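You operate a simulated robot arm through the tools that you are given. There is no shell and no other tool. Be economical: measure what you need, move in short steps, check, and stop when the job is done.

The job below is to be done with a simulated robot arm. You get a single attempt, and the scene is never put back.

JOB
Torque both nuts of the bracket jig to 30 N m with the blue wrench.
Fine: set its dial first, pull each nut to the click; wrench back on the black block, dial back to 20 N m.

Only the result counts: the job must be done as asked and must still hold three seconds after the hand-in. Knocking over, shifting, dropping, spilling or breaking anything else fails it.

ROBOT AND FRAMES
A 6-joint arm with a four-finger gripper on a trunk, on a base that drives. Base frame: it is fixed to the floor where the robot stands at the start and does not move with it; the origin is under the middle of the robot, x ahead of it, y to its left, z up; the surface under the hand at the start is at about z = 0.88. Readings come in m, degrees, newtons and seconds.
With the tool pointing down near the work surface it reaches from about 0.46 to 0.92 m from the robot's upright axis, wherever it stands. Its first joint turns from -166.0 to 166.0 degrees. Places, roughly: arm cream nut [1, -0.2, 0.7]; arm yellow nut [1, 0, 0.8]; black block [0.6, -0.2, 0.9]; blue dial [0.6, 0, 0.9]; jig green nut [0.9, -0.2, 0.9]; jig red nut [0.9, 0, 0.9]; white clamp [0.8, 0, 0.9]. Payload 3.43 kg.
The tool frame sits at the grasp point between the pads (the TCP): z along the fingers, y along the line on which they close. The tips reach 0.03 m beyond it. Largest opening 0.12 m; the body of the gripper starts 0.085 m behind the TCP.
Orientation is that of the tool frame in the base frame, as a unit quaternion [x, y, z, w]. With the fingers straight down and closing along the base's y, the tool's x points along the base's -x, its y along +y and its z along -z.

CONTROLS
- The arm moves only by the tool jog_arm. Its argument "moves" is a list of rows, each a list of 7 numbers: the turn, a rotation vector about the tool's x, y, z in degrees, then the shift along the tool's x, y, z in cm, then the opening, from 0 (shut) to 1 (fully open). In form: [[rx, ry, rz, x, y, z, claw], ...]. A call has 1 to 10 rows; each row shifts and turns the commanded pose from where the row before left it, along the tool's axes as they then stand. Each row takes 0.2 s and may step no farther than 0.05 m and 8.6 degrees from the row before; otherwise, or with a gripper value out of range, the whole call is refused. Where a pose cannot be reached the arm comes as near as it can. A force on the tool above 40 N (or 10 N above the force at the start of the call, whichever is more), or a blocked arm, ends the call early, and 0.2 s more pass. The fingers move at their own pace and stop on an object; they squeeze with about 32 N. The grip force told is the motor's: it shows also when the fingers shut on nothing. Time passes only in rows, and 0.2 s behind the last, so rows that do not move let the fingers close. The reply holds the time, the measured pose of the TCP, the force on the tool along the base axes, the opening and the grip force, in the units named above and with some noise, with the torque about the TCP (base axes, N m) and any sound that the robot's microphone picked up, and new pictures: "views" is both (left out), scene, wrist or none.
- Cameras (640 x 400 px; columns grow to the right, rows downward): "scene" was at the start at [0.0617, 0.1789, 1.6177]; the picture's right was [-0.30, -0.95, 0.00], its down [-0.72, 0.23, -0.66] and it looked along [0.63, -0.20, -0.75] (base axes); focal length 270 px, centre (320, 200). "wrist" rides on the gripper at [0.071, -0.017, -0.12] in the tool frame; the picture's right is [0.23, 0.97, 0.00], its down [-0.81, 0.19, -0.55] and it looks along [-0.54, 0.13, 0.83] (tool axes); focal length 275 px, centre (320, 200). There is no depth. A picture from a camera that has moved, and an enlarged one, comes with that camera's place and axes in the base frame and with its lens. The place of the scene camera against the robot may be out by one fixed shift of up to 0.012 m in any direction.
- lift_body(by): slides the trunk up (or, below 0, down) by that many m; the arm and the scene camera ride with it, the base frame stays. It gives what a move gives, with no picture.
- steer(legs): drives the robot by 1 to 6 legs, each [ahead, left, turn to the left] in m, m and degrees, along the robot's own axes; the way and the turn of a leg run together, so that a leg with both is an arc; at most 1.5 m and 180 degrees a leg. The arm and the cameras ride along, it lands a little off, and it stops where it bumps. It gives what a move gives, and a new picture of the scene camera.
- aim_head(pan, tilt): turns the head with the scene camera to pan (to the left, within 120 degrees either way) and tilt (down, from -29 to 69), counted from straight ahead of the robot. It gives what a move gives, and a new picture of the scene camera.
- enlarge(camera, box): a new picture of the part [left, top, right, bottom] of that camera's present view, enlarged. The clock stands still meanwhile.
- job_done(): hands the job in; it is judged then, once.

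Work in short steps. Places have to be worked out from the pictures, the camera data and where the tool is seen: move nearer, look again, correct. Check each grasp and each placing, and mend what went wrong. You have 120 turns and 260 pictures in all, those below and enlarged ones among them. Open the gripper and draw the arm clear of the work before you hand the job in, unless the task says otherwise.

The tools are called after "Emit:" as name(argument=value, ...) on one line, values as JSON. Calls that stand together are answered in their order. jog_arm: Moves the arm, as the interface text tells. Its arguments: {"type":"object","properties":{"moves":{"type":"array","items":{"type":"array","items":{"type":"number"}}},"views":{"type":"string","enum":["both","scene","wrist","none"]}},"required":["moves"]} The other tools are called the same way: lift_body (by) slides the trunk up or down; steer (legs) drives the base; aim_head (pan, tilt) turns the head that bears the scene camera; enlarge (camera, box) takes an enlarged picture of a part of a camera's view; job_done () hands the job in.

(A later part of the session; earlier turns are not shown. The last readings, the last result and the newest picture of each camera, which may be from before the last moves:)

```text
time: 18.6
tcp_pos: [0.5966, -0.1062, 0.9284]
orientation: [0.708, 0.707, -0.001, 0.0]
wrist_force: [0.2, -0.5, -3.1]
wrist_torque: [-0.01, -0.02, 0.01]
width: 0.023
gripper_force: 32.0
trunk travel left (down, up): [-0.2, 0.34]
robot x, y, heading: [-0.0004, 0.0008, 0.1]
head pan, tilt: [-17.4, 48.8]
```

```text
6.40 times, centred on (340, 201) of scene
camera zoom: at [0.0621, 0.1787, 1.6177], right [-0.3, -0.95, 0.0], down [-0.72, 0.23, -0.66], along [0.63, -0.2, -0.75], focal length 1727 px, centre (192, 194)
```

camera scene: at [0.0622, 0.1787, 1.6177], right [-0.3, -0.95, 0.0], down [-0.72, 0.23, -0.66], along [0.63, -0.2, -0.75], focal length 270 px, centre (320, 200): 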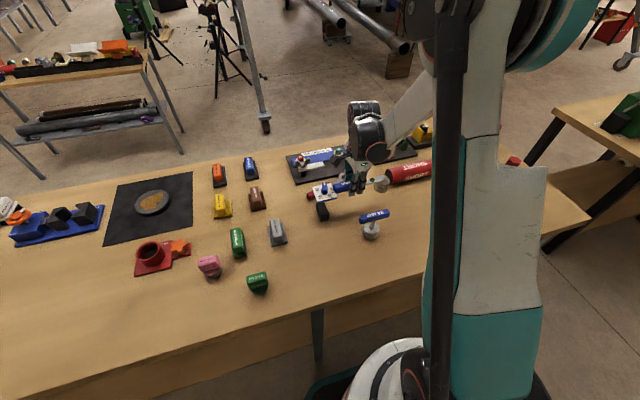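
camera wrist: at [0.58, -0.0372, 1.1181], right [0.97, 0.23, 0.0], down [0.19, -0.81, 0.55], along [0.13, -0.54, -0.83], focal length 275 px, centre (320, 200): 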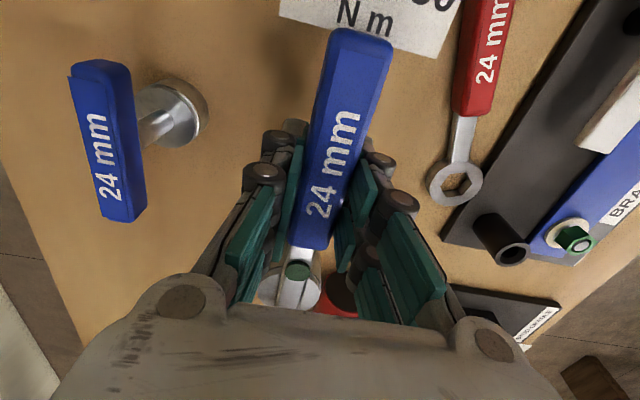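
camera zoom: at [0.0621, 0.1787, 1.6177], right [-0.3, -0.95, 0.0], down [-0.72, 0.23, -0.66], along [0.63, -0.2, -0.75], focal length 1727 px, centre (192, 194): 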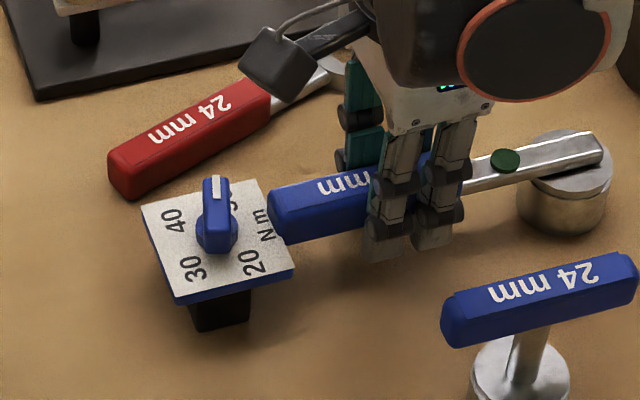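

Nearly down (2 mm up). I set it down, open and rise.

Emit:
jog_arm(moves=[[0, 0, 0, 0, 0, 0.25, 0], [0, 0, 0, 0, 0, 0, 0.34], [0, 0, 0, 0, 0, 0, 0.34], [0, 0, 0, 0, 0, -4, 0.34], [0, 0, 0, 0, 0, -4, 0.3], [0, 0, -8.4, 0, 0, 0, 0.2], [0, 0, -8.4, 0, 0, 0, 0.2], [0, 0, -8.4, 0, 0, 0, 0.2], [0, 0, -8.4, 0, 0, 0, 0.2]], views="none")

Emit:
jog_arm(moves=[[0, 0, -8.4, 0, 0, 0, 0.2], [0, 0, -8.4, 0, 0, 0, 0.2], [0, 0, -8.4, 0, 0, 0, 0.2], [0, 0, -8.4, 0, 0, 0, 0.2], [0, 0, -8.4, 0, 0, 0, 0.2], [0, 0, 0, 1.65, 3.0, 0, 0.2], [0, 0, 0, 1.65, 3.0, 0, 0.2], [0, 0, 0, 1.65, 1.5, 0, 0.2], [0, 0, 0, 0, 0, 0, 0.2]], views="both")

Emit:
enlarge(camera="wrist", box=[220, 80, 420, 205])

Emit:
enlarge(camera="scene", box=[290, 170, 390, 232])

```text
time: 20.6
tcp_pos: [0.5958, -0.1075, 1.0072]
orientation: [0.472, 0.882, -0.002, 0.001]
wrist_force: [0.0, -0.1, 0.4]
wrist_torque: [0.01, 0.02, -0.02]
width: 0.0241
gripper_force: 0.1
trunk travel left (down, up): [-0.2, 0.34]
robot x, y, heading: [0.001, -0.001, 0.1]
head pan, tilt: [-17.4, 48.8]
```

```text
time: 22.6
tcp_pos: [0.5679, -0.0225, 1.0045]
orientation: [0.125, 0.992, -0.001, 0.001]
wrist_force: [0.2, -0.4, 0.4]
wrist_torque: [0.01, -0.02, -0.03]
width: 0.0241
gripper_force: 0.1
trunk travel left (down, up): [-0.2, 0.34]
robot x, y, heading: [0.0029, 0.0009, 0.1]
head pan, tilt: [-17.4, 48.8]
camera scene: at [0.0618, 0.1789, 1.6177], right [-0.3, -0.95, 0.0], down [-0.72, 0.23, -0.66], along [0.63, -0.2, -0.75], focal length 270 px, centre (320, 200)
camera wrist: at [0.4933, -0.0216, 1.1253], right [0.02, 1.0, 0.0], down [0.83, -0.01, 0.55], along [0.55, -0.01, -0.83], focal length 275 px, centre (320, 200)
```

scene: 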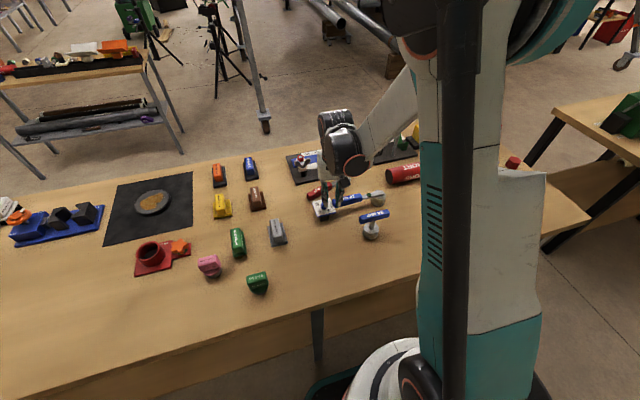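
wrist: 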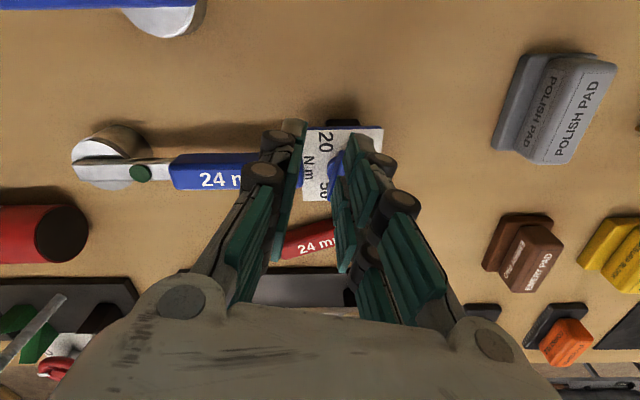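

```text
3.20 times, centred on (320, 142) of wrist
camera zoom: at [0.4933, -0.0216, 1.1253], right [0.02, 1.0, 0.0], down [0.83, -0.01, 0.55], along [0.55, -0.01, -0.83], focal length 881 px, centre (320, 384)
```

zoom: 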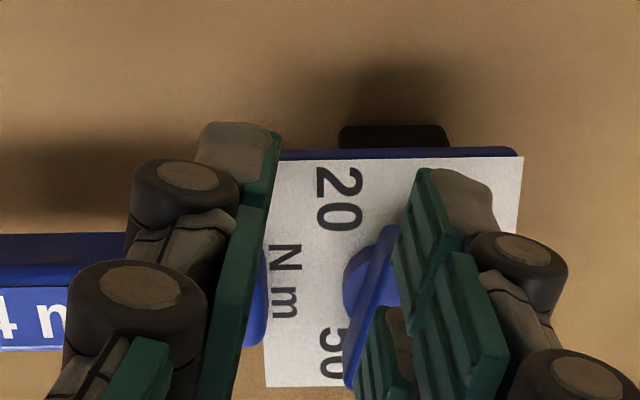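

```text
6.40 times, centred on (340, 201) of scene
camera zoom: at [0.0618, 0.1789, 1.6177], right [-0.3, -0.95, 0.0], down [-0.72, 0.23, -0.66], along [0.63, -0.2, -0.75], focal length 1727 px, centre (192, 194)
```

zoom: 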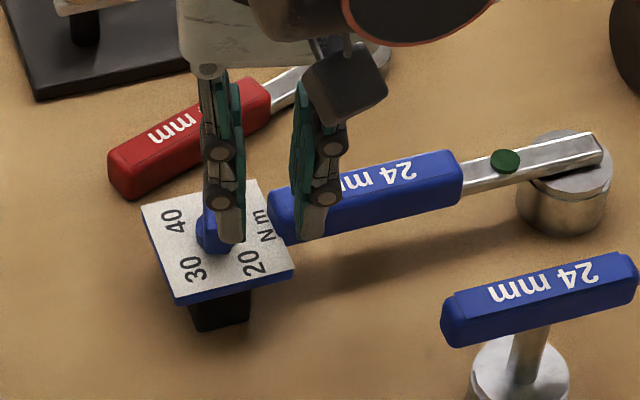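

I align to the knob centre (0.595,-0.008) and bar angle (-12°), then lower to z 0.972 so that the tips remain above the handle.

Emit:
jog_arm(moves=[[0, 0, -2.4, 0, 0, 0, 0.22], [0, 0, 0, -2.34, 1.98, 0, 0.22], [0, 0, 0, 0, 0, 0, 0.22]], views="wrist")

Emit:
enlarge(camera="wrist", box=[220, 80, 420, 205])

Emit:
enlarge(camera="scene", box=[290, 170, 390, 232])

```text
time: 23.4
tcp_pos: [0.5929, -0.007, 1.0053]
orientation: [0.104, 0.995, -0.002, 0.0]
wrist_force: [0.2, 0.4, -0.2]
wrist_torque: [-0.03, 0.01, 0.01]
width: 0.0262
gripper_force: 0.1
trunk travel left (down, up): [-0.2, 0.34]
robot x, y, heading: [0.0026, 0.0045, 0.0]
head pan, tilt: [-17.4, 48.8]
camera wrist: at [0.5207, -0.0097, 1.1257], right [-0.02, 1.0, 0.0], down [0.83, 0.02, 0.55], along [0.55, 0.01, -0.83], focal length 275 px, centre (320, 200)
```

wrist: 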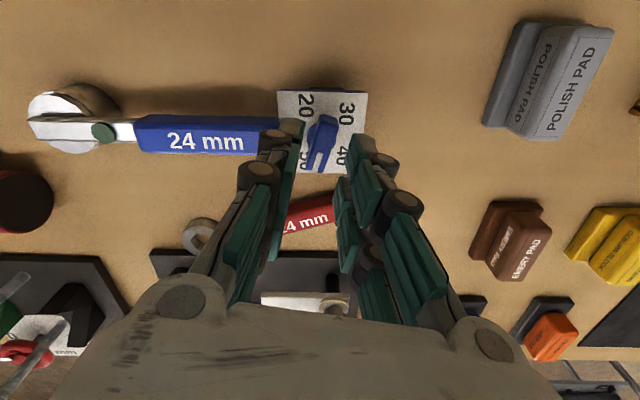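

```text
3.20 times, centred on (320, 142) of wrist
camera zoom: at [0.5207, -0.0097, 1.1257], right [-0.02, 1.0, 0.0], down [0.83, 0.02, 0.55], along [0.55, 0.01, -0.83], focal length 881 px, centre (320, 384)
```

zoom: 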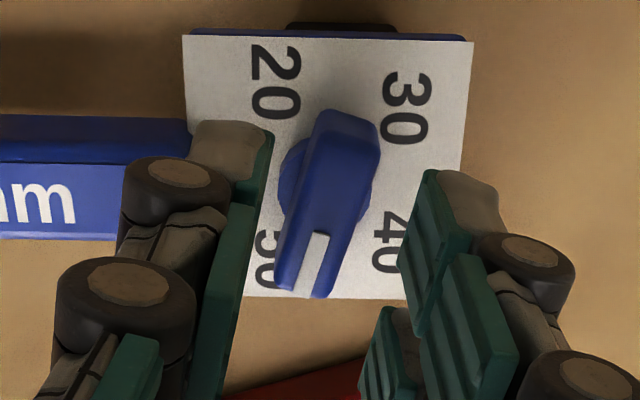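

```text
6.40 times, centred on (340, 201) of scene
camera zoom: at [0.0623, 0.1791, 1.6177], right [-0.3, -0.95, 0.0], down [-0.72, 0.23, -0.66], along [0.63, -0.2, -0.75], focal length 1727 px, centre (192, 194)
```

zoom: 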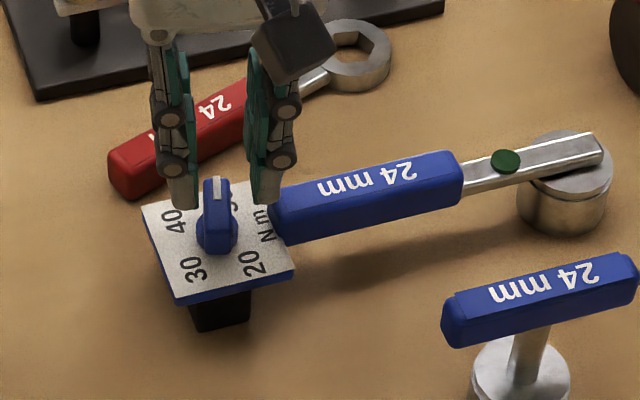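

The knob is centred between the fingers. I lower and close on its upper part.

Emit:
jog_arm(moves=[[0, 0, 1, 0, 0, 1.6, 0.22], [0, 0, 0, 0, 0, 1.7, 0.22], [0, 0, 0, 0, 0, 0, 0.22], [0, 0, 0, 0, 0, 0, 0], [0, 0, 0, 0, 0, 0, 0]], views="none")

Emit:
enlarge(camera="scene", box=[290, 170, 390, 232])

```text
time: 24.6
tcp_pos: [0.5931, -0.0069, 0.9728]
orientation: [0.114, 0.993, -0.001, 0.0]
wrist_force: [-0.9, 1.9, -0.1]
wrist_torque: [0.04, -0.01, -0.02]
width: 0.0134
gripper_force: 31.7
trunk travel left (down, up): [-0.2, 0.34]
robot x, y, heading: [-0.0004, -0.0026, -0.2]
head pan, tilt: [-17.4, 48.8]
```

```text
6.40 times, centred on (340, 201) of scene
camera zoom: at [0.0617, 0.179, 1.6177], right [-0.3, -0.95, 0.0], down [-0.72, 0.23, -0.66], along [0.63, -0.2, -0.75], focal length 1727 px, centre (192, 194)
```

zoom: 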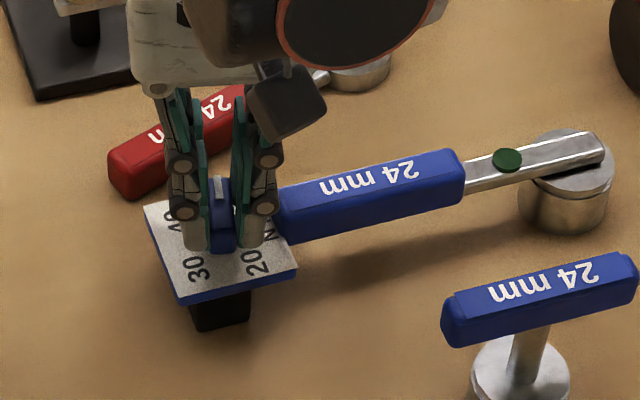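

Gripped. I turn just 16° counter-clockwise and look whether dial or wrench turns.

Emit:
jog_arm(moves=[[0, 0, -8, 0, 0, 0, 0], [0, 0, -8, 0, 0, 0, 0]], views="none")

Emit:
enlarge(camera="scene", box=[290, 170, 390, 232])

```text
time: 25.2
tcp_pos: [0.5956, -0.0087, 0.972]
orientation: [-0.027, 1.0, -0.002, 0.0]
wrist_force: [-0.3, 0.3, 0.5]
wrist_torque: [0.0, -0.02, -0.01]
width: 0.0137
gripper_force: 31.9
trunk travel left (down, up): [-0.2, 0.34]
robot x, y, heading: [0.003, -0.0004, -0.1]
head pan, tilt: [-17.4, 48.8]
```

```text
6.40 times, centred on (340, 201) of scene
camera zoom: at [0.0618, 0.1787, 1.6177], right [-0.3, -0.95, 0.0], down [-0.72, 0.23, -0.66], along [0.63, -0.2, -0.75], focal length 1727 px, centre (192, 194)
```

zoom: 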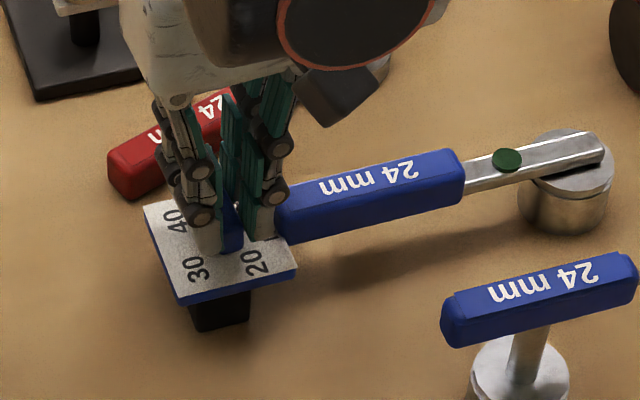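

Now the dial turns and the wrench stays. I carry on by 42°.

Emit:
jog_arm(moves=[[0, 0, -8.4, 0, 0, 0, 0], [0, 0, -8.4, 0, 0, 0, 0], [0, 0, -8.4, 0, 0, 0, 0], [0, 0, -8.4, 0, 0, 0, 0], [0, 0, -8.4, 0, 0, 0, 0]], views="none")

Emit:
enlarge(camera="scene", box=[290, 170, 390, 232])

```text
time: 26.4
tcp_pos: [0.5949, -0.0079, 0.972]
orientation: [-0.383, 0.924, -0.001, -0.001]
wrist_force: [1.6, -4.2, 2.9]
wrist_torque: [0.03, -0.22, -0.21]
width: 0.0138
gripper_force: 32.0
trunk travel left (down, up): [-0.2, 0.34]
robot x, y, heading: [0.0005, -0.0005, 0.3]
head pan, tilt: [-17.4, 48.8]
```

```text
6.40 times, centred on (340, 201) of scene
camera zoom: at [0.062, 0.1783, 1.6178], right [-0.3, -0.95, 0.0], down [-0.72, 0.23, -0.66], along [0.63, -0.2, -0.75], focal length 1727 px, centre (192, 194)
```

zoom: 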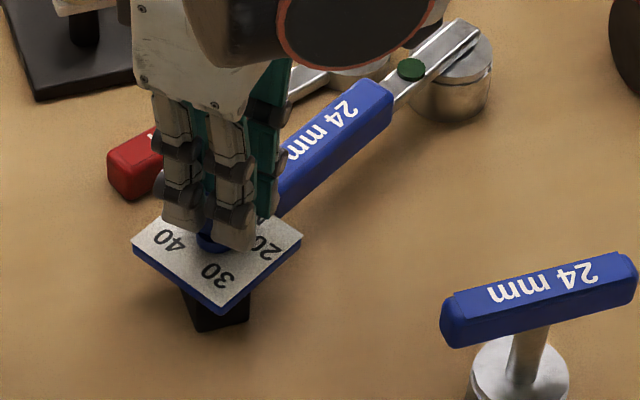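

It swung again once the finger's knuckle met the handle's end (tool angles 16–45°). I release, rise and look; I will regrip nearer the bar's tip, away from the handle.

Emit:
jog_arm(moves=[[0, 0, 0, 0, 0, 0, 0.2], [0, 0, 0, 0, 0, 0, 0.2], [0, 0, 0, 0, 0, -3.3, 0.22], [0, 0, 0, 0, 0, 0, 0.22]], views="wrist")

Emit:
enlarge(camera="wrist", box=[200, 80, 440, 230])

Emit:
enlarge(camera="scene", box=[290, 160, 400, 229])

```text
time: 27.4
tcp_pos: [0.5924, -0.008, 1.0066]
orientation: [-0.383, 0.924, 0.0, 0.0]
wrist_force: [0.0, -0.3, -0.7]
wrist_torque: [0.02, -0.02, 0.01]
width: 0.0264
gripper_force: 0.2
trunk travel left (down, up): [-0.2, 0.34]
robot x, y, heading: [0.0014, 0.0025, 0.1]
head pan, tilt: [-17.4, 48.8]
camera wrist: at [0.5544, -0.0704, 1.1258], right [-0.85, 0.53, 0.0], down [0.44, 0.71, 0.55], along [0.29, 0.47, -0.83], focal length 275 px, centre (320, 200)
```

wrist: 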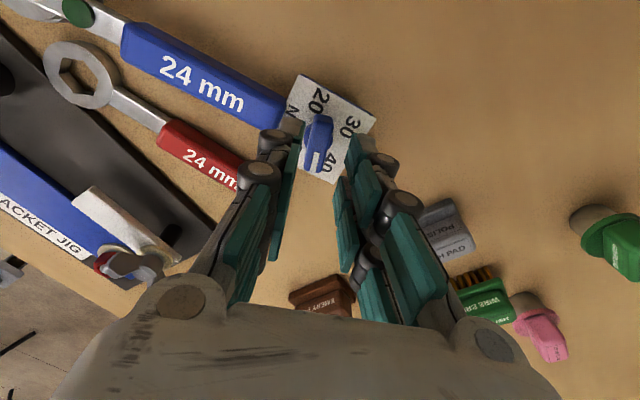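

```text
2.67 times, centred on (320, 155) of wrist
camera zoom: at [0.5544, -0.0704, 1.1258], right [-0.85, 0.53, 0.0], down [0.44, 0.71, 0.55], along [0.29, 0.47, -0.83], focal length 734 px, centre (320, 320)
```

zoom: 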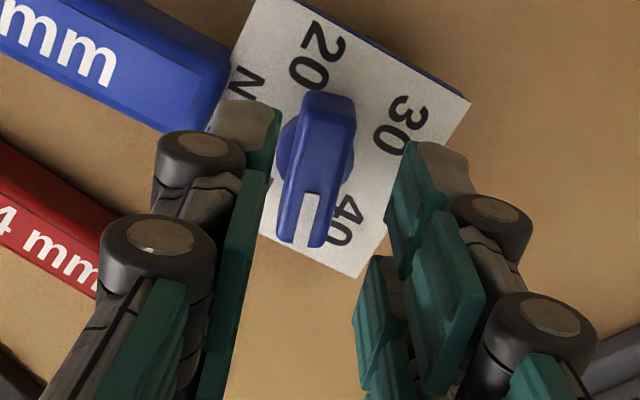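

```text
5.80 times, centred on (345, 194) of scene
camera zoom: at [0.0615, 0.1788, 1.6177], right [-0.3, -0.95, 0.0], down [-0.72, 0.23, -0.66], along [0.63, -0.2, -0.75], focal length 1564 px, centre (175, 232)
```

zoom: 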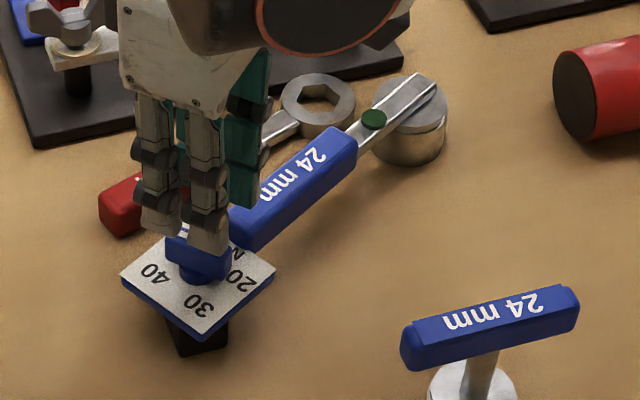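

Knob now at (0.593,-0.011), pointer 46°, plate turned 26° (pointer reads about 44 on scale). I regrip offset 12 mm toward the pointer tip.

Emit:
jog_arm(moves=[[0, 0, -1, -1.0, -0.23, 0, 0.22], [0, 0, 0, 0, 0, 2.0, 0.22], [0, 0, 0, 0, 0, 1.8, 0.22], [0, 0, 0, 0, 0, 0, 0.22], [0, 0, 0, 0, 0, 0, 0], [0, 0, 0, 0, 0, 0, 0]], views="none")

Emit:
enlarge(camera="wrist", box=[200, 80, 440, 230])

Emit:
enlarge(camera="scene", box=[290, 160, 400, 229])

```text
time: 28.8
tcp_pos: [0.6037, -0.0019, 0.9679]
orientation: [-0.391, 0.92, -0.001, 0.0]
wrist_force: [-1.0, -0.6, 0.0]
wrist_torque: [-0.02, 0.0, -0.09]
width: 0.0138
gripper_force: 31.8
trunk travel left (down, up): [-0.2, 0.34]
robot x, y, heading: [0.0042, 0.0027, -0.1]
head pan, tilt: [-17.4, 48.8]
```

```text
2.67 times, centred on (320, 155) of wrist
camera zoom: at [0.5648, -0.066, 1.0873], right [-0.86, 0.51, 0.0], down [0.43, 0.72, 0.55], along [0.28, 0.47, -0.83], focal length 734 px, centre (320, 320)
```

zoom: 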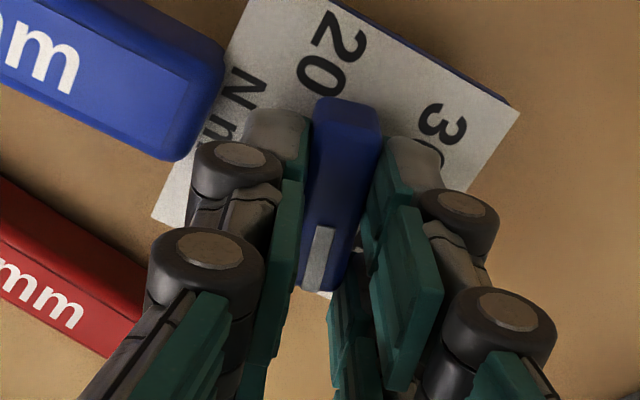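

```text
5.80 times, centred on (345, 194) of scene
camera zoom: at [0.0619, 0.1788, 1.6177], right [-0.3, -0.95, 0.0], down [-0.72, 0.23, -0.66], along [0.63, -0.2, -0.75], focal length 1564 px, centre (175, 232)
```

zoom: 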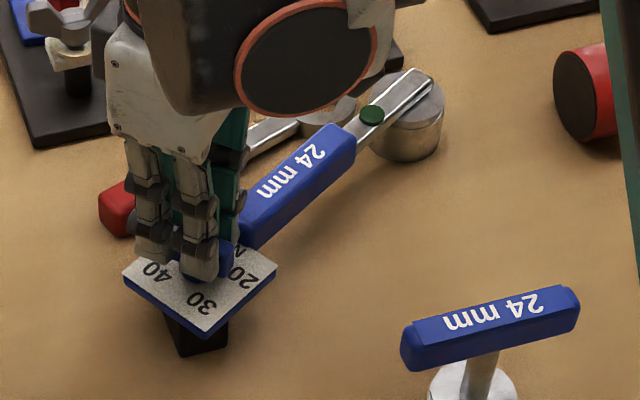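

The grip sits toward the tip, clear of the handle. I swing 24° about the knob axis (with the matching arc) and check.

Emit:
jog_arm(moves=[[0, 0, -8, 0.01, 0.17, 0, 0], [0, 0, -8, 0.01, 0.17, 0, 0], [0, 0, -8, 0.01, 0.17, 0, 0]], views="none")

Emit:
enlarge(camera="scene", box=[290, 160, 400, 229])

```text
time: 29.6
tcp_pos: [0.5973, 0.0006, 0.9679]
orientation: [-0.573, 0.819, -0.001, -0.001]
wrist_force: [-7.2, -3.2, 2.9]
wrist_torque: [-0.31, 0.21, -1.22]
width: 0.0185
gripper_force: 31.7
trunk travel left (down, up): [-0.2, 0.34]
robot x, y, heading: [-0.0016, 0.0013, 0.2]
head pan, tilt: [-17.4, 48.8]
```

```text
5.80 times, centred on (345, 194) of scene
camera zoom: at [0.0611, 0.1785, 1.6178], right [-0.3, -0.95, 0.0], down [-0.72, 0.23, -0.66], along [0.63, -0.2, -0.75], focal length 1564 px, centre (175, 232)
```

zoom: 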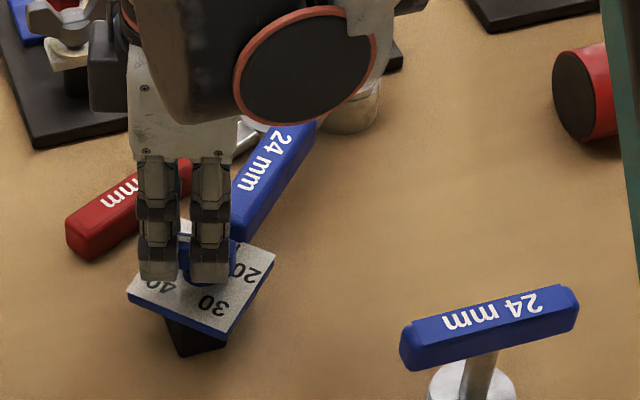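

Torque rose to 1.2 N m and the knob slipped: the dial is against a stop in this sense. I release at once and look carefully at the dial.

Emit:
jog_arm(moves=[[0, 0, 4, 0, -0.1, 0, 0], [0, 0, 0, 0, 0, 0, 0.2], [0, 0, 0, 0, 0, 0, 0.2], [0, 0, 0, 0, 0, -4, 0.4], [0, 0, 0, 0, 0, -4, 1], [0, 0, 8, 2, 0, -3, 1], [0, 0, 8, 2, 0, 0, 1], [0, 0, 0, 0, 0, 0, 1]], views="both")

Emit:
enlarge(camera="wrist", box=[220, 60, 420, 185])

Emit:
enlarge(camera="scene", box=[280, 140, 400, 215])

```text
time: 31.4
tcp_pos: [0.5812, -0.0352, 1.0771]
orientation: [-0.422, 0.907, -0.001, 0.0]
wrist_force: [0.2, 0.4, -0.2]
wrist_torque: [0.02, 0.01, 0.01]
width: 0.1198
gripper_force: 0.0
trunk travel left (down, up): [-0.2, 0.34]
robot x, y, heading: [-0.0003, -0.0013, 0.2]
head pan, tilt: [-17.4, 48.8]
camera scene: at [0.062, 0.1788, 1.6177], right [-0.3, -0.95, 0.0], down [-0.72, 0.23, -0.66], along [0.63, -0.2, -0.75], focal length 270 px, centre (320, 200)
camera wrist: at [0.5474, -0.1014, 1.1973], right [-0.89, 0.45, 0.0], down [0.38, 0.75, 0.55], along [0.25, 0.49, -0.83], focal length 275 px, centre (320, 200)
```

scene: 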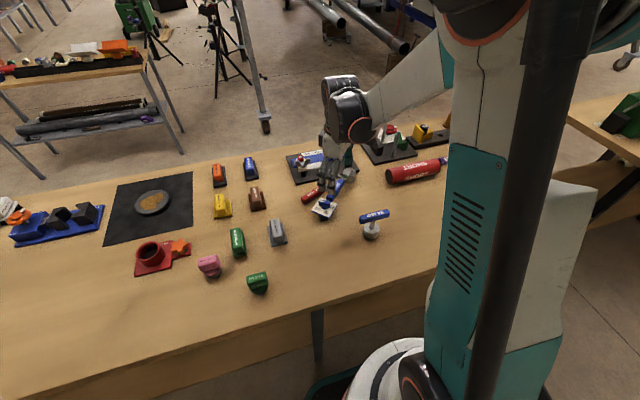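
wrist: 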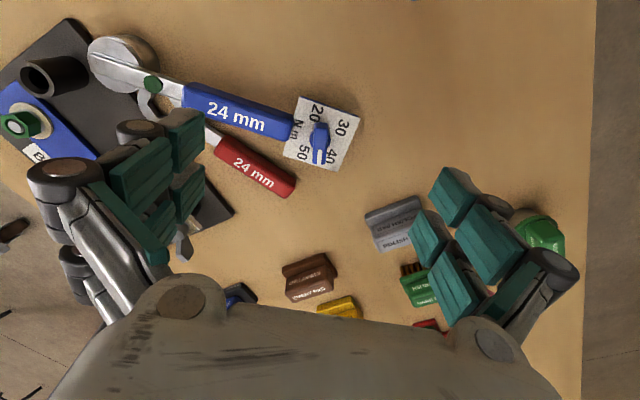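

```text
3.20 times, centred on (320, 122) of wrist
camera zoom: at [0.5474, -0.1014, 1.1973], right [-0.89, 0.45, 0.0], down [0.38, 0.75, 0.55], along [0.25, 0.49, -0.83], focal length 881 px, centre (320, 448)
```

zoom: 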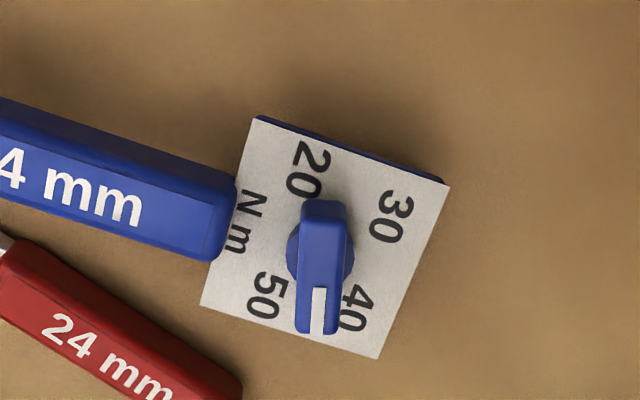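

```text
5.33 times, centred on (340, 178) of scene
camera zoom: at [0.062, 0.1788, 1.6177], right [-0.3, -0.95, 0.0], down [-0.72, 0.23, -0.66], along [0.63, -0.2, -0.75], focal length 1439 px, centre (213, 320)
```

zoom: 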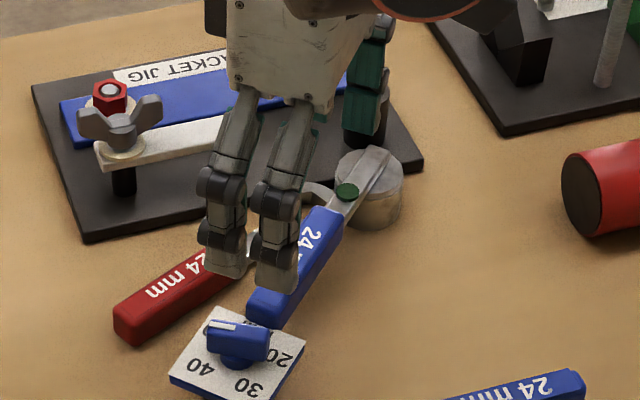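

The pointer stops at about 17° relative to the plate – its initial setting – so it seems to be an end stop; the dial must turn clockwise instead. I regrip the knob and test clockwise.

Emit:
jog_arm(moves=[[0, 0, 0, -2.39, 0.53, 0, 0.5], [0, 0, -5, 0, 0, 3, 0.22], [0, 0, -5, 0, 0, 2.4, 0.22], [0, 0, 0, 0, 0, 0, 0.22]], views="wrist")

Emit:
enlarge(camera="wrist", box=[220, 60, 420, 185])

```text
time: 32.4
tcp_pos: [0.5935, -0.0132, 1.0227]
orientation: [-0.5, 0.866, -0.002, 0.0]
wrist_force: [-0.2, 0.8, 0.4]
wrist_torque: [-0.01, 0.0, -0.02]
width: 0.0265
gripper_force: 0.1
trunk travel left (down, up): [-0.2, 0.34]
robot x, y, heading: [0.0009, -0.0022, 0.3]
head pan, tilt: [-17.4, 48.8]
camera wrist: at [0.5706, -0.0842, 1.1434], right [-0.96, 0.29, 0.0], down [0.24, 0.8, 0.55], along [0.16, 0.53, -0.83], focal length 275 px, centre (320, 200)
```

wrist: 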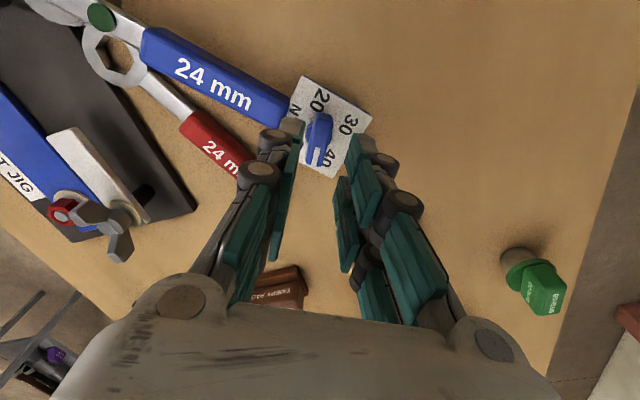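

```text
3.20 times, centred on (320, 122) of wrist
camera zoom: at [0.5706, -0.0842, 1.1434], right [-0.96, 0.29, 0.0], down [0.24, 0.8, 0.55], along [0.16, 0.53, -0.83], focal length 881 px, centre (320, 448)
```

zoom: 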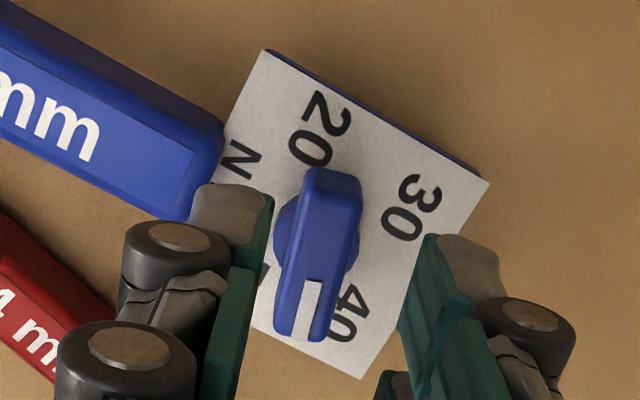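

Aligned within 2°. I go down, close and turn clockwise 40°.

Emit:
jog_arm(moves=[[0, 0, -2, 0, 0, 2.5, 0.22], [0, 0, 0, 0, 0, 2.45, 0.22], [0, 0, 0, 0, 0, 0, 0.22], [0, 0, 0, 0, 0, 0, 0], [0, 0, 0, 0, 0, 0, 0], [0, 0, 8, 0, 0, 0, 0], [0, 0, 8, 0, 0, 0, 0], [0, 0, 8, 0, 0, 0, 0], [0, 0, 8, 0, 0, 0, 0], [0, 0, 8, 0, 0, 0, 0]], views="none")

Emit:
enlarge(camera="wrist", box=[200, 80, 440, 230])

Emit:
enlarge(camera="scene", box=[290, 160, 400, 229])

```text
time: 34.6
tcp_pos: [0.5922, -0.0136, 0.9736]
orientation: [-0.19, 0.982, -0.002, 0.0]
wrist_force: [0.1, 1.6, 1.2]
wrist_torque: [0.08, -0.06, 0.03]
width: 0.0136
gripper_force: 32.2
trunk travel left (down, up): [-0.2, 0.34]
robot x, y, heading: [-0.0006, -0.0005, -0.1]
head pan, tilt: [-17.4, 48.8]
```

```text
2.67 times, centred on (320, 155) of wrist
camera zoom: at [0.5315, -0.0558, 1.0938], right [-0.58, 0.82, 0.0], down [0.68, 0.48, 0.55], along [0.45, 0.32, -0.83], focal length 734 px, centre (320, 320)
```

zoom: 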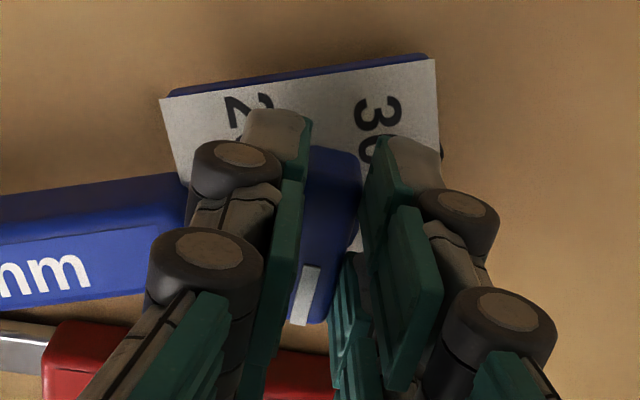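

```text
5.80 times, centred on (345, 194) of scene
camera zoom: at [0.0619, 0.179, 1.6177], right [-0.3, -0.95, 0.0], down [-0.72, 0.23, -0.66], along [0.63, -0.2, -0.75], focal length 1564 px, centre (175, 232)
```

zoom: 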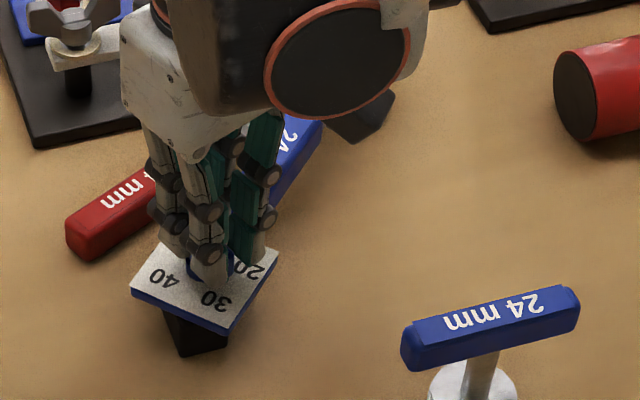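

The dial turns freely clockwise (0.03 N m) with the wrench still. I go on another 48° and feel.

Emit:
jog_arm(moves=[[0, 0, 8, 0, 0, 0, 0], [0, 0, 8, 0, 0, 0, 0], [0, 0, 8, 0, 0, 0, 0], [0, 0, 8, 0, 0, 0, 0], [0, 0, 8, 0, 0, 0, 0], [0, 0, 8, 0, 0, 0, 0]], views="none")

Emit:
enlarge(camera="scene", box=[290, 160, 400, 229])

Emit:
enlarge(camera="wrist", box=[200, 80, 440, 230])

```text
time: 36.0
tcp_pos: [0.5923, -0.0141, 0.9732]
orientation: [0.226, 0.974, -0.001, 0.001]
wrist_force: [0.6, 0.0, -0.3]
wrist_torque: [0.24, 0.22, 0.02]
width: 0.0142
gripper_force: 32.0
trunk travel left (down, up): [-0.2, 0.34]
robot x, y, heading: [-0.0019, 0.0003, 0.3]
head pan, tilt: [-17.4, 48.8]
```

```text
5.80 times, centred on (345, 194) of scene
camera zoom: at [0.0622, 0.1787, 1.6177], right [-0.3, -0.95, 0.0], down [-0.72, 0.23, -0.66], along [0.63, -0.2, -0.75], focal length 1564 px, centre (175, 232)
```

zoom: 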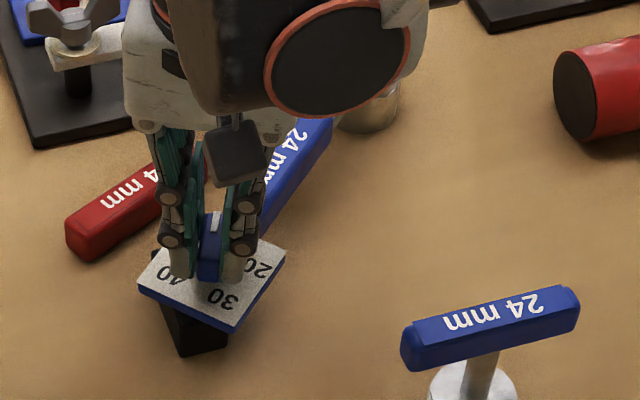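

```text
2.67 times, centred on (320, 155) of wrist
camera zoom: at [0.5204, 0.0024, 1.0938], right [0.22, 0.98, 0.0], down [0.81, -0.18, 0.55], along [0.54, -0.12, -0.83], focal length 734 px, centre (320, 320)
```

zoom: 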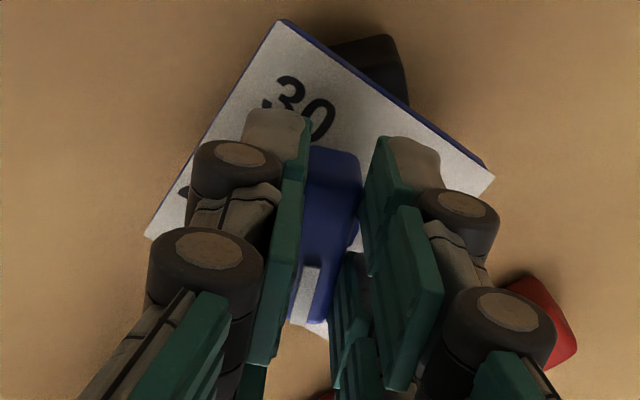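

Still free at pointer rel. −67°, past the "50" mark, while counter-clockwise it is stopped at +17°. I look for the other stop by turning on clockwise, checking torque.

Emit:
jog_arm(moves=[[0, 0, 8, 0, 0, 0, 0], [0, 0, 8, 0, 0, 0, 0], [0, 0, 8, 0, 0, 0, 0], [0, 0, 8, 0, 0, 0, 0]], views="none")

Emit:
enlarge(camera="scene", box=[290, 160, 400, 229])

Emit:
enlarge(camera="wrist", box=[200, 80, 440, 230])

```text
time: 37.0
tcp_pos: [0.5929, -0.0143, 0.9734]
orientation: [0.485, 0.875, -0.001, 0.0]
wrist_force: [0.1, 0.4, -0.2]
wrist_torque: [0.11, 0.1, 0.0]
width: 0.0137
gripper_force: 32.3
trunk travel left (down, up): [-0.2, 0.34]
robot x, y, heading: [0.0004, -0.0021, 0.1]
head pan, tilt: [-17.4, 48.8]
```

```text
5.80 times, centred on (345, 194) of scene
camera zoom: at [0.0621, 0.1788, 1.6177], right [-0.3, -0.95, 0.0], down [-0.72, 0.23, -0.66], along [0.63, -0.2, -0.75], focal length 1564 px, centre (175, 232)
```

zoom: 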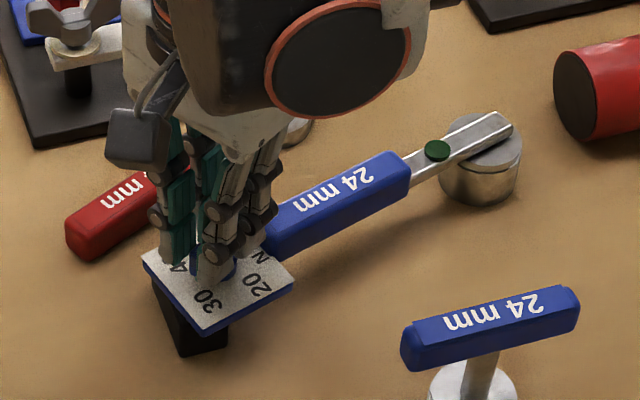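

```text
2.67 times, centred on (320, 155) of wrist
camera zoom: at [0.5394, 0.0377, 1.0937], right [0.7, 0.71, 0.0], down [0.59, -0.59, 0.55], along [0.39, -0.39, -0.83], focal length 734 px, centre (320, 320)
```

zoom: 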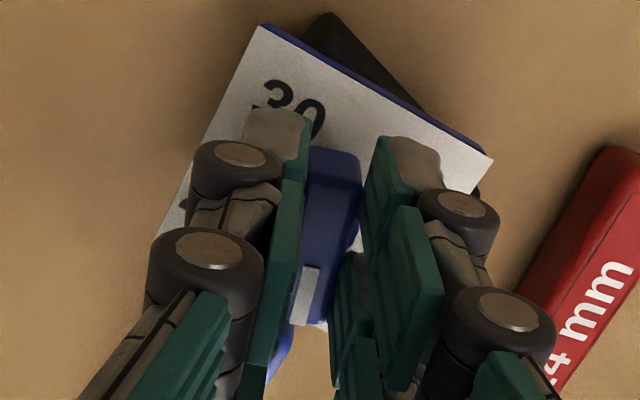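

Now the wrench swings clockwise with the knob, so there is a second stop near rel. −68°. I release and take a clear look at the dial.

Emit:
jog_arm(moves=[[0, 0, 0, 0, 0, 0, 0.22], [0, 0, 0, 0, 0, 0, 0.22], [0, 0, 0, 0, 0, -4, 0.4], [0, 0, 0, 2, 0, -4, 1], [0, 0, 0, 2, 0, 0, 1], [0, 0, 0, 0, 0, 0, 1]], views="wrist")

Emit:
enlarge(camera="wrist", box=[250, 80, 390, 168])

Emit:
enlarge(camera="scene", box=[305, 185, 355, 217])

```text
time: 38.4
tcp_pos: [0.571, 0.0211, 1.0543]
orientation: [0.485, 0.875, -0.002, 0.0]
wrist_force: [1.2, -0.1, 0.6]
wrist_torque: [0.04, 0.0, 0.01]
width: 0.1198
gripper_force: 0.1
trunk travel left (down, up): [-0.2, 0.34]
robot x, y, heading: [-0.0028, -0.0033, 0.1]
head pan, tilt: [-17.4, 48.8]
camera wrist: at [0.5189, 0.0717, 1.1737], right [0.7, 0.71, 0.0], down [0.59, -0.58, 0.55], along [0.39, -0.39, -0.83], focal length 275 px, centre (320, 200)
```

wrist: 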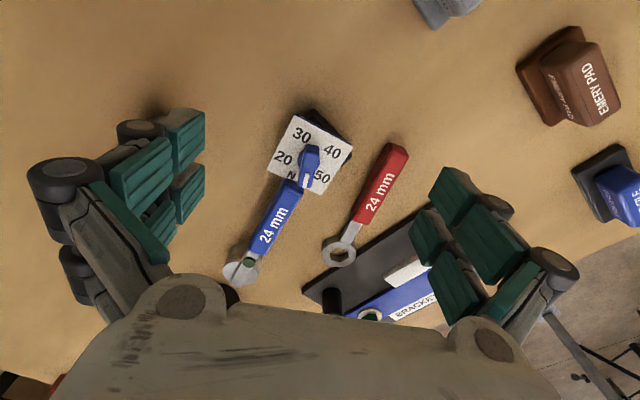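

```text
4.55 times, centred on (320, 124) of wrist
camera zoom: at [0.5189, 0.0717, 1.1737], right [0.7, 0.71, 0.0], down [0.59, -0.58, 0.55], along [0.39, -0.39, -0.83], focal length 1251 px, centre (320, 546)
```

zoom: 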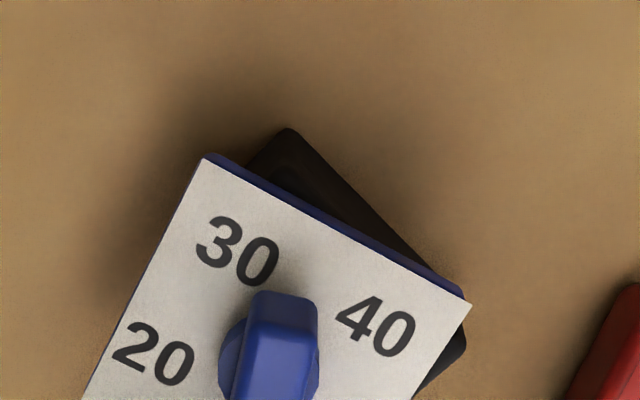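

```text
12.50 times, centred on (330, 201) of scene
camera zoom: at [0.062, 0.1788, 1.6177], right [-0.3, -0.95, 0.0], down [-0.72, 0.23, -0.66], along [0.63, -0.2, -0.75], focal length 3372 px, centre (195, 188)
```

zoom: 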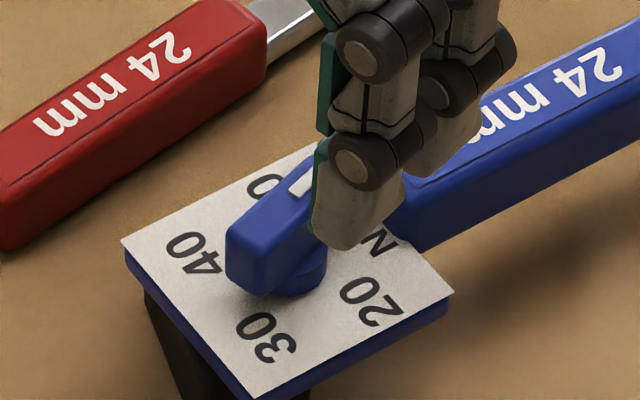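

I move the hand a bit further away so I can see the whole dial unobstructed from both cameras.

Emit:
jog_arm(moves=[[0, 0, 0, 3, 0, -3, 1], [0, 0, 0, -4.5, 0, 0, 1], [0, 0, 0, -4.5, 0, 0, 1], [0, 0, 0, -4, 0, 0, 1], [0, 0, 0, 0, 0, 0, 1]], views="wrist")

Emit:
enlarge(camera="wrist", box=[250, 0, 390, 88])

Emit:
enlarge(camera="scene", box=[305, 185, 355, 217])

```text
time: 39.6
tcp_pos: [0.6246, -0.0657, 1.0851]
orientation: [0.485, 0.875, -0.001, -0.001]
wrist_force: [0.3, 0.4, 0.6]
wrist_torque: [0.04, 0.0, 0.01]
width: 0.1203
gripper_force: 0.0
trunk travel left (down, up): [-0.2, 0.34]
robot x, y, heading: [0.0008, 0.0043, -0.0]
head pan, tilt: [-17.4, 48.8]
camera wrist: at [0.5723, -0.0143, 1.2045], right [0.7, 0.71, 0.0], down [0.59, -0.58, 0.55], along [0.39, -0.39, -0.83], focal length 275 px, centre (320, 200)
```

wrist: 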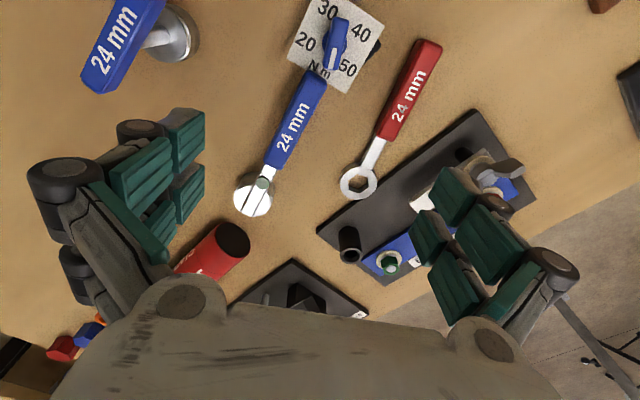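

```text
4.55 times, centred on (320, 44) of wrist
camera zoom: at [0.5723, -0.0143, 1.2045], right [0.7, 0.71, 0.0], down [0.59, -0.58, 0.55], along [0.39, -0.39, -0.83], focal length 1251 px, centre (320, 909)
```

zoom: 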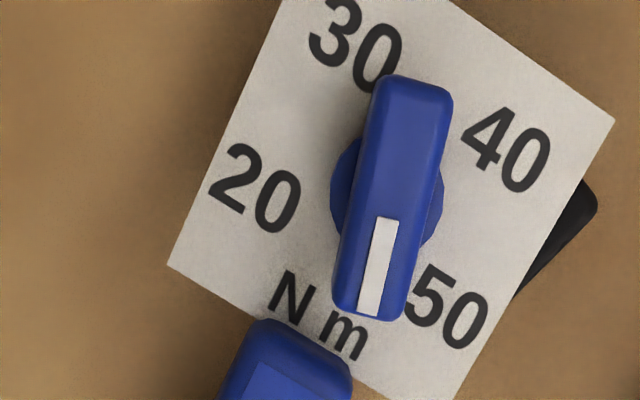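

```text
12.50 times, centred on (330, 201) of scene
camera zoom: at [0.0624, 0.1784, 1.6178], right [-0.3, -0.95, 0.0], down [-0.72, 0.23, -0.66], along [0.63, -0.2, -0.75], focal length 3372 px, centre (195, 188)
```

zoom: 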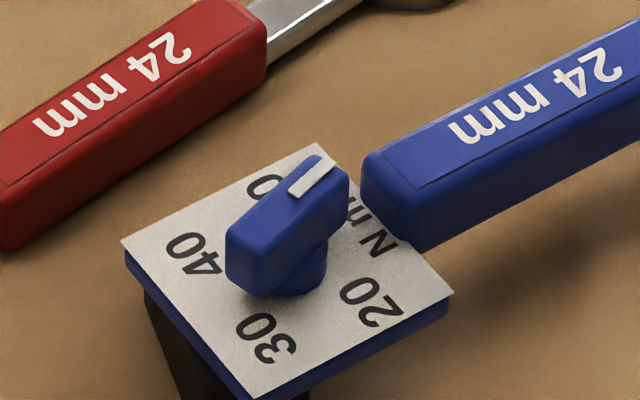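

No contact between knob and handle, so the stops are internal (about +17° and −74°). I will test them with the wrench braced on a nut, and check the setting by measured torque at the click. Now I pick up the wrench again: grip at about (0.619,-0.101).

Emit:
jog_arm(moves=[[0, 0, 7.5, 0, 0, 0, 0.5], [0, 0, 7.5, 0, 0, 0, 0.38], [0, 0, 0, -3.21, -1.57, 0, 0.38], [0, 0, 0, 0, 0, 4.5, 0.38], [0, 0, 0, 0, 0, 4.5, 0.38], [0, 0, 0, 0, 0, 0, 0.38]], views="both")

Emit:
enlarge(camera="scene", box=[280, 130, 400, 205])

```text
time: 41.0
tcp_pos: [0.6185, -0.0991, 0.9941]
orientation: [0.595, 0.804, -0.001, 0.0]
wrist_force: [-0.1, -1.1, -0.3]
wrist_torque: [0.02, 0.0, 0.01]
width: 0.0458
gripper_force: 0.1
trunk travel left (down, up): [-0.2, 0.34]
robot x, y, heading: [0.0014, -0.0011, -0.1]
head pan, tilt: [-17.4, 48.8]
camera scene: at [0.0619, 0.1784, 1.6178], right [-0.3, -0.95, 0.0], down [-0.72, 0.23, -0.66], along [0.63, -0.2, -0.75], focal length 270 px, centre (320, 200)
camera wrist: at [0.5808, -0.0363, 1.114], right [0.86, 0.5, 0.0], down [0.42, -0.72, 0.55], along [0.28, -0.48, -0.83], focal length 275 px, centre (320, 200)
```

scene: 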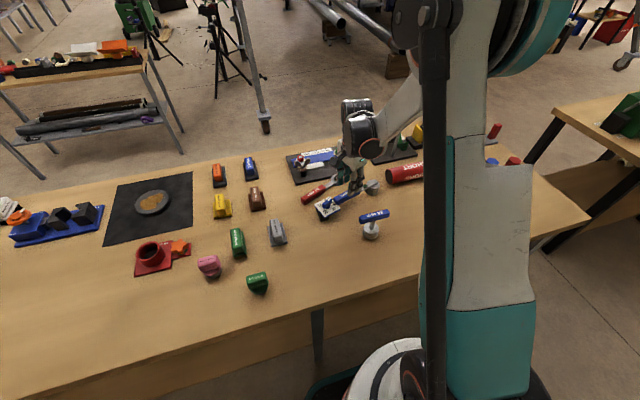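
wrist: 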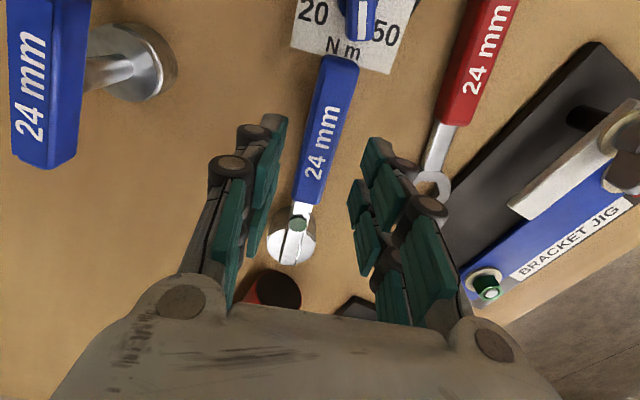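

```text
5.33 times, centred on (340, 168) of scene
camera zoom: at [0.0619, 0.1784, 1.6178], right [-0.3, -0.95, 0.0], down [-0.72, 0.23, -0.66], along [0.63, -0.2, -0.75], focal length 1439 px, centre (213, 373)
```

zoom: 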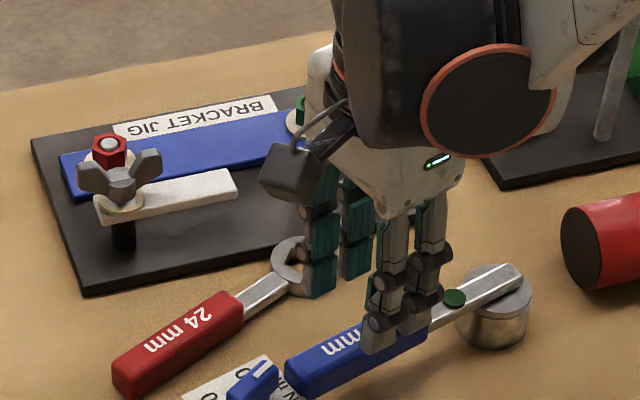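

Well aligned. I descend, grip and lift the wrench.

Emit:
jog_arm(moves=[[0, 0, -0.5, 0, 0.3, 3.3, 0.36], [0, 0, 0, 0, 0, 3.4, 0.36], [0, 0, 0, 0, 0, 0, 0.36], [0, 0, 0, 0, 0, 0, 0], [0, 0, 0, 0, 0, 0, 0], [0, 0, 0, 0, 0, -2, 0], [0, 0, 0, 0, 0, -4, 0], [0, 0, 0, 0, 0, -4, 0], [0, 0, 0, 0, 0, 0, 0]], views="both")

Emit:
enlarge(camera="scene", box=[280, 130, 400, 205])

```text
time: 43.0
tcp_pos: [0.6209, -0.0999, 1.0277]
orientation: [0.592, 0.806, 0.0, 0.001]
wrist_force: [0.3, 0.2, -3.6]
wrist_torque: [0.06, 0.02, -0.01]
width: 0.0227
gripper_force: 32.4
trunk travel left (down, up): [-0.2, 0.34]
robot x, y, heading: [0.0018, -0.002, -0.1]
head pan, tilt: [-17.4, 48.8]
camera scene: at [0.0621, 0.1787, 1.6177], right [-0.3, -0.95, 0.0], down [-0.72, 0.23, -0.66], along [0.63, -0.2, -0.75], focal length 270 px, centre (320, 200)
camera wrist: at [0.5834, -0.0367, 1.1473], right [0.86, 0.51, 0.0], down [0.43, -0.71, 0.55], along [0.28, -0.48, -0.83], focal length 275 px, centre (320, 200)
```

scene: 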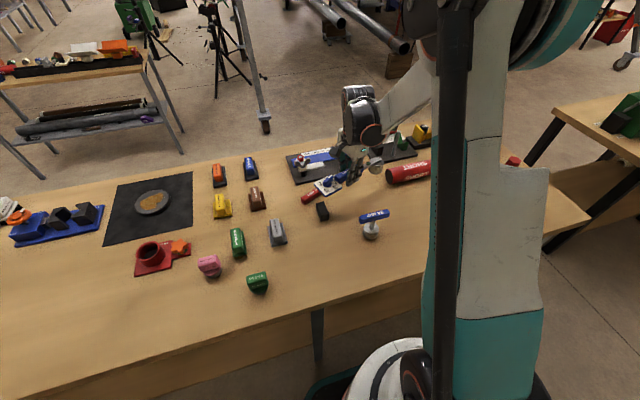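
wrist: 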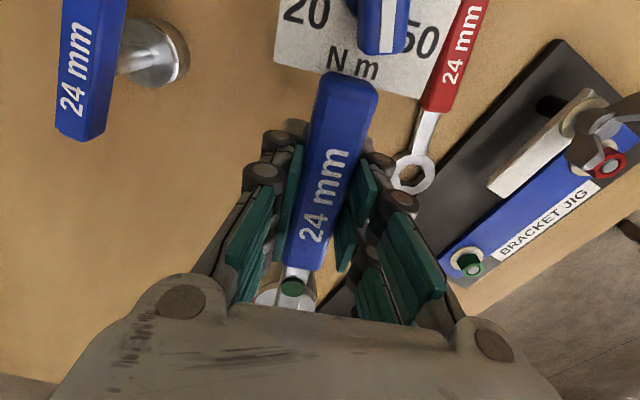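

```text
5.33 times, centred on (340, 168) of scene
camera zoom: at [0.0621, 0.1787, 1.6177], right [-0.3, -0.95, 0.0], down [-0.72, 0.23, -0.66], along [0.63, -0.2, -0.75], focal length 1439 px, centre (213, 373)
```

zoom: 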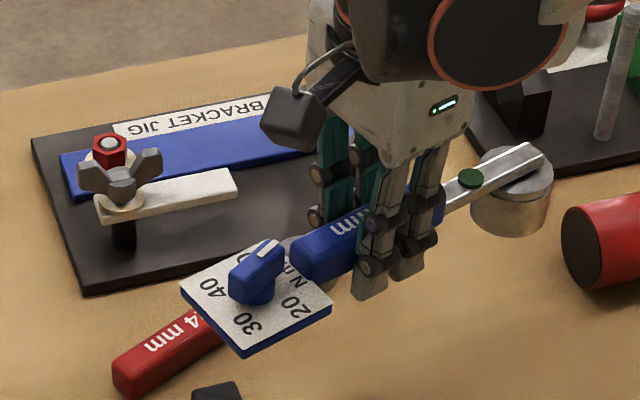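

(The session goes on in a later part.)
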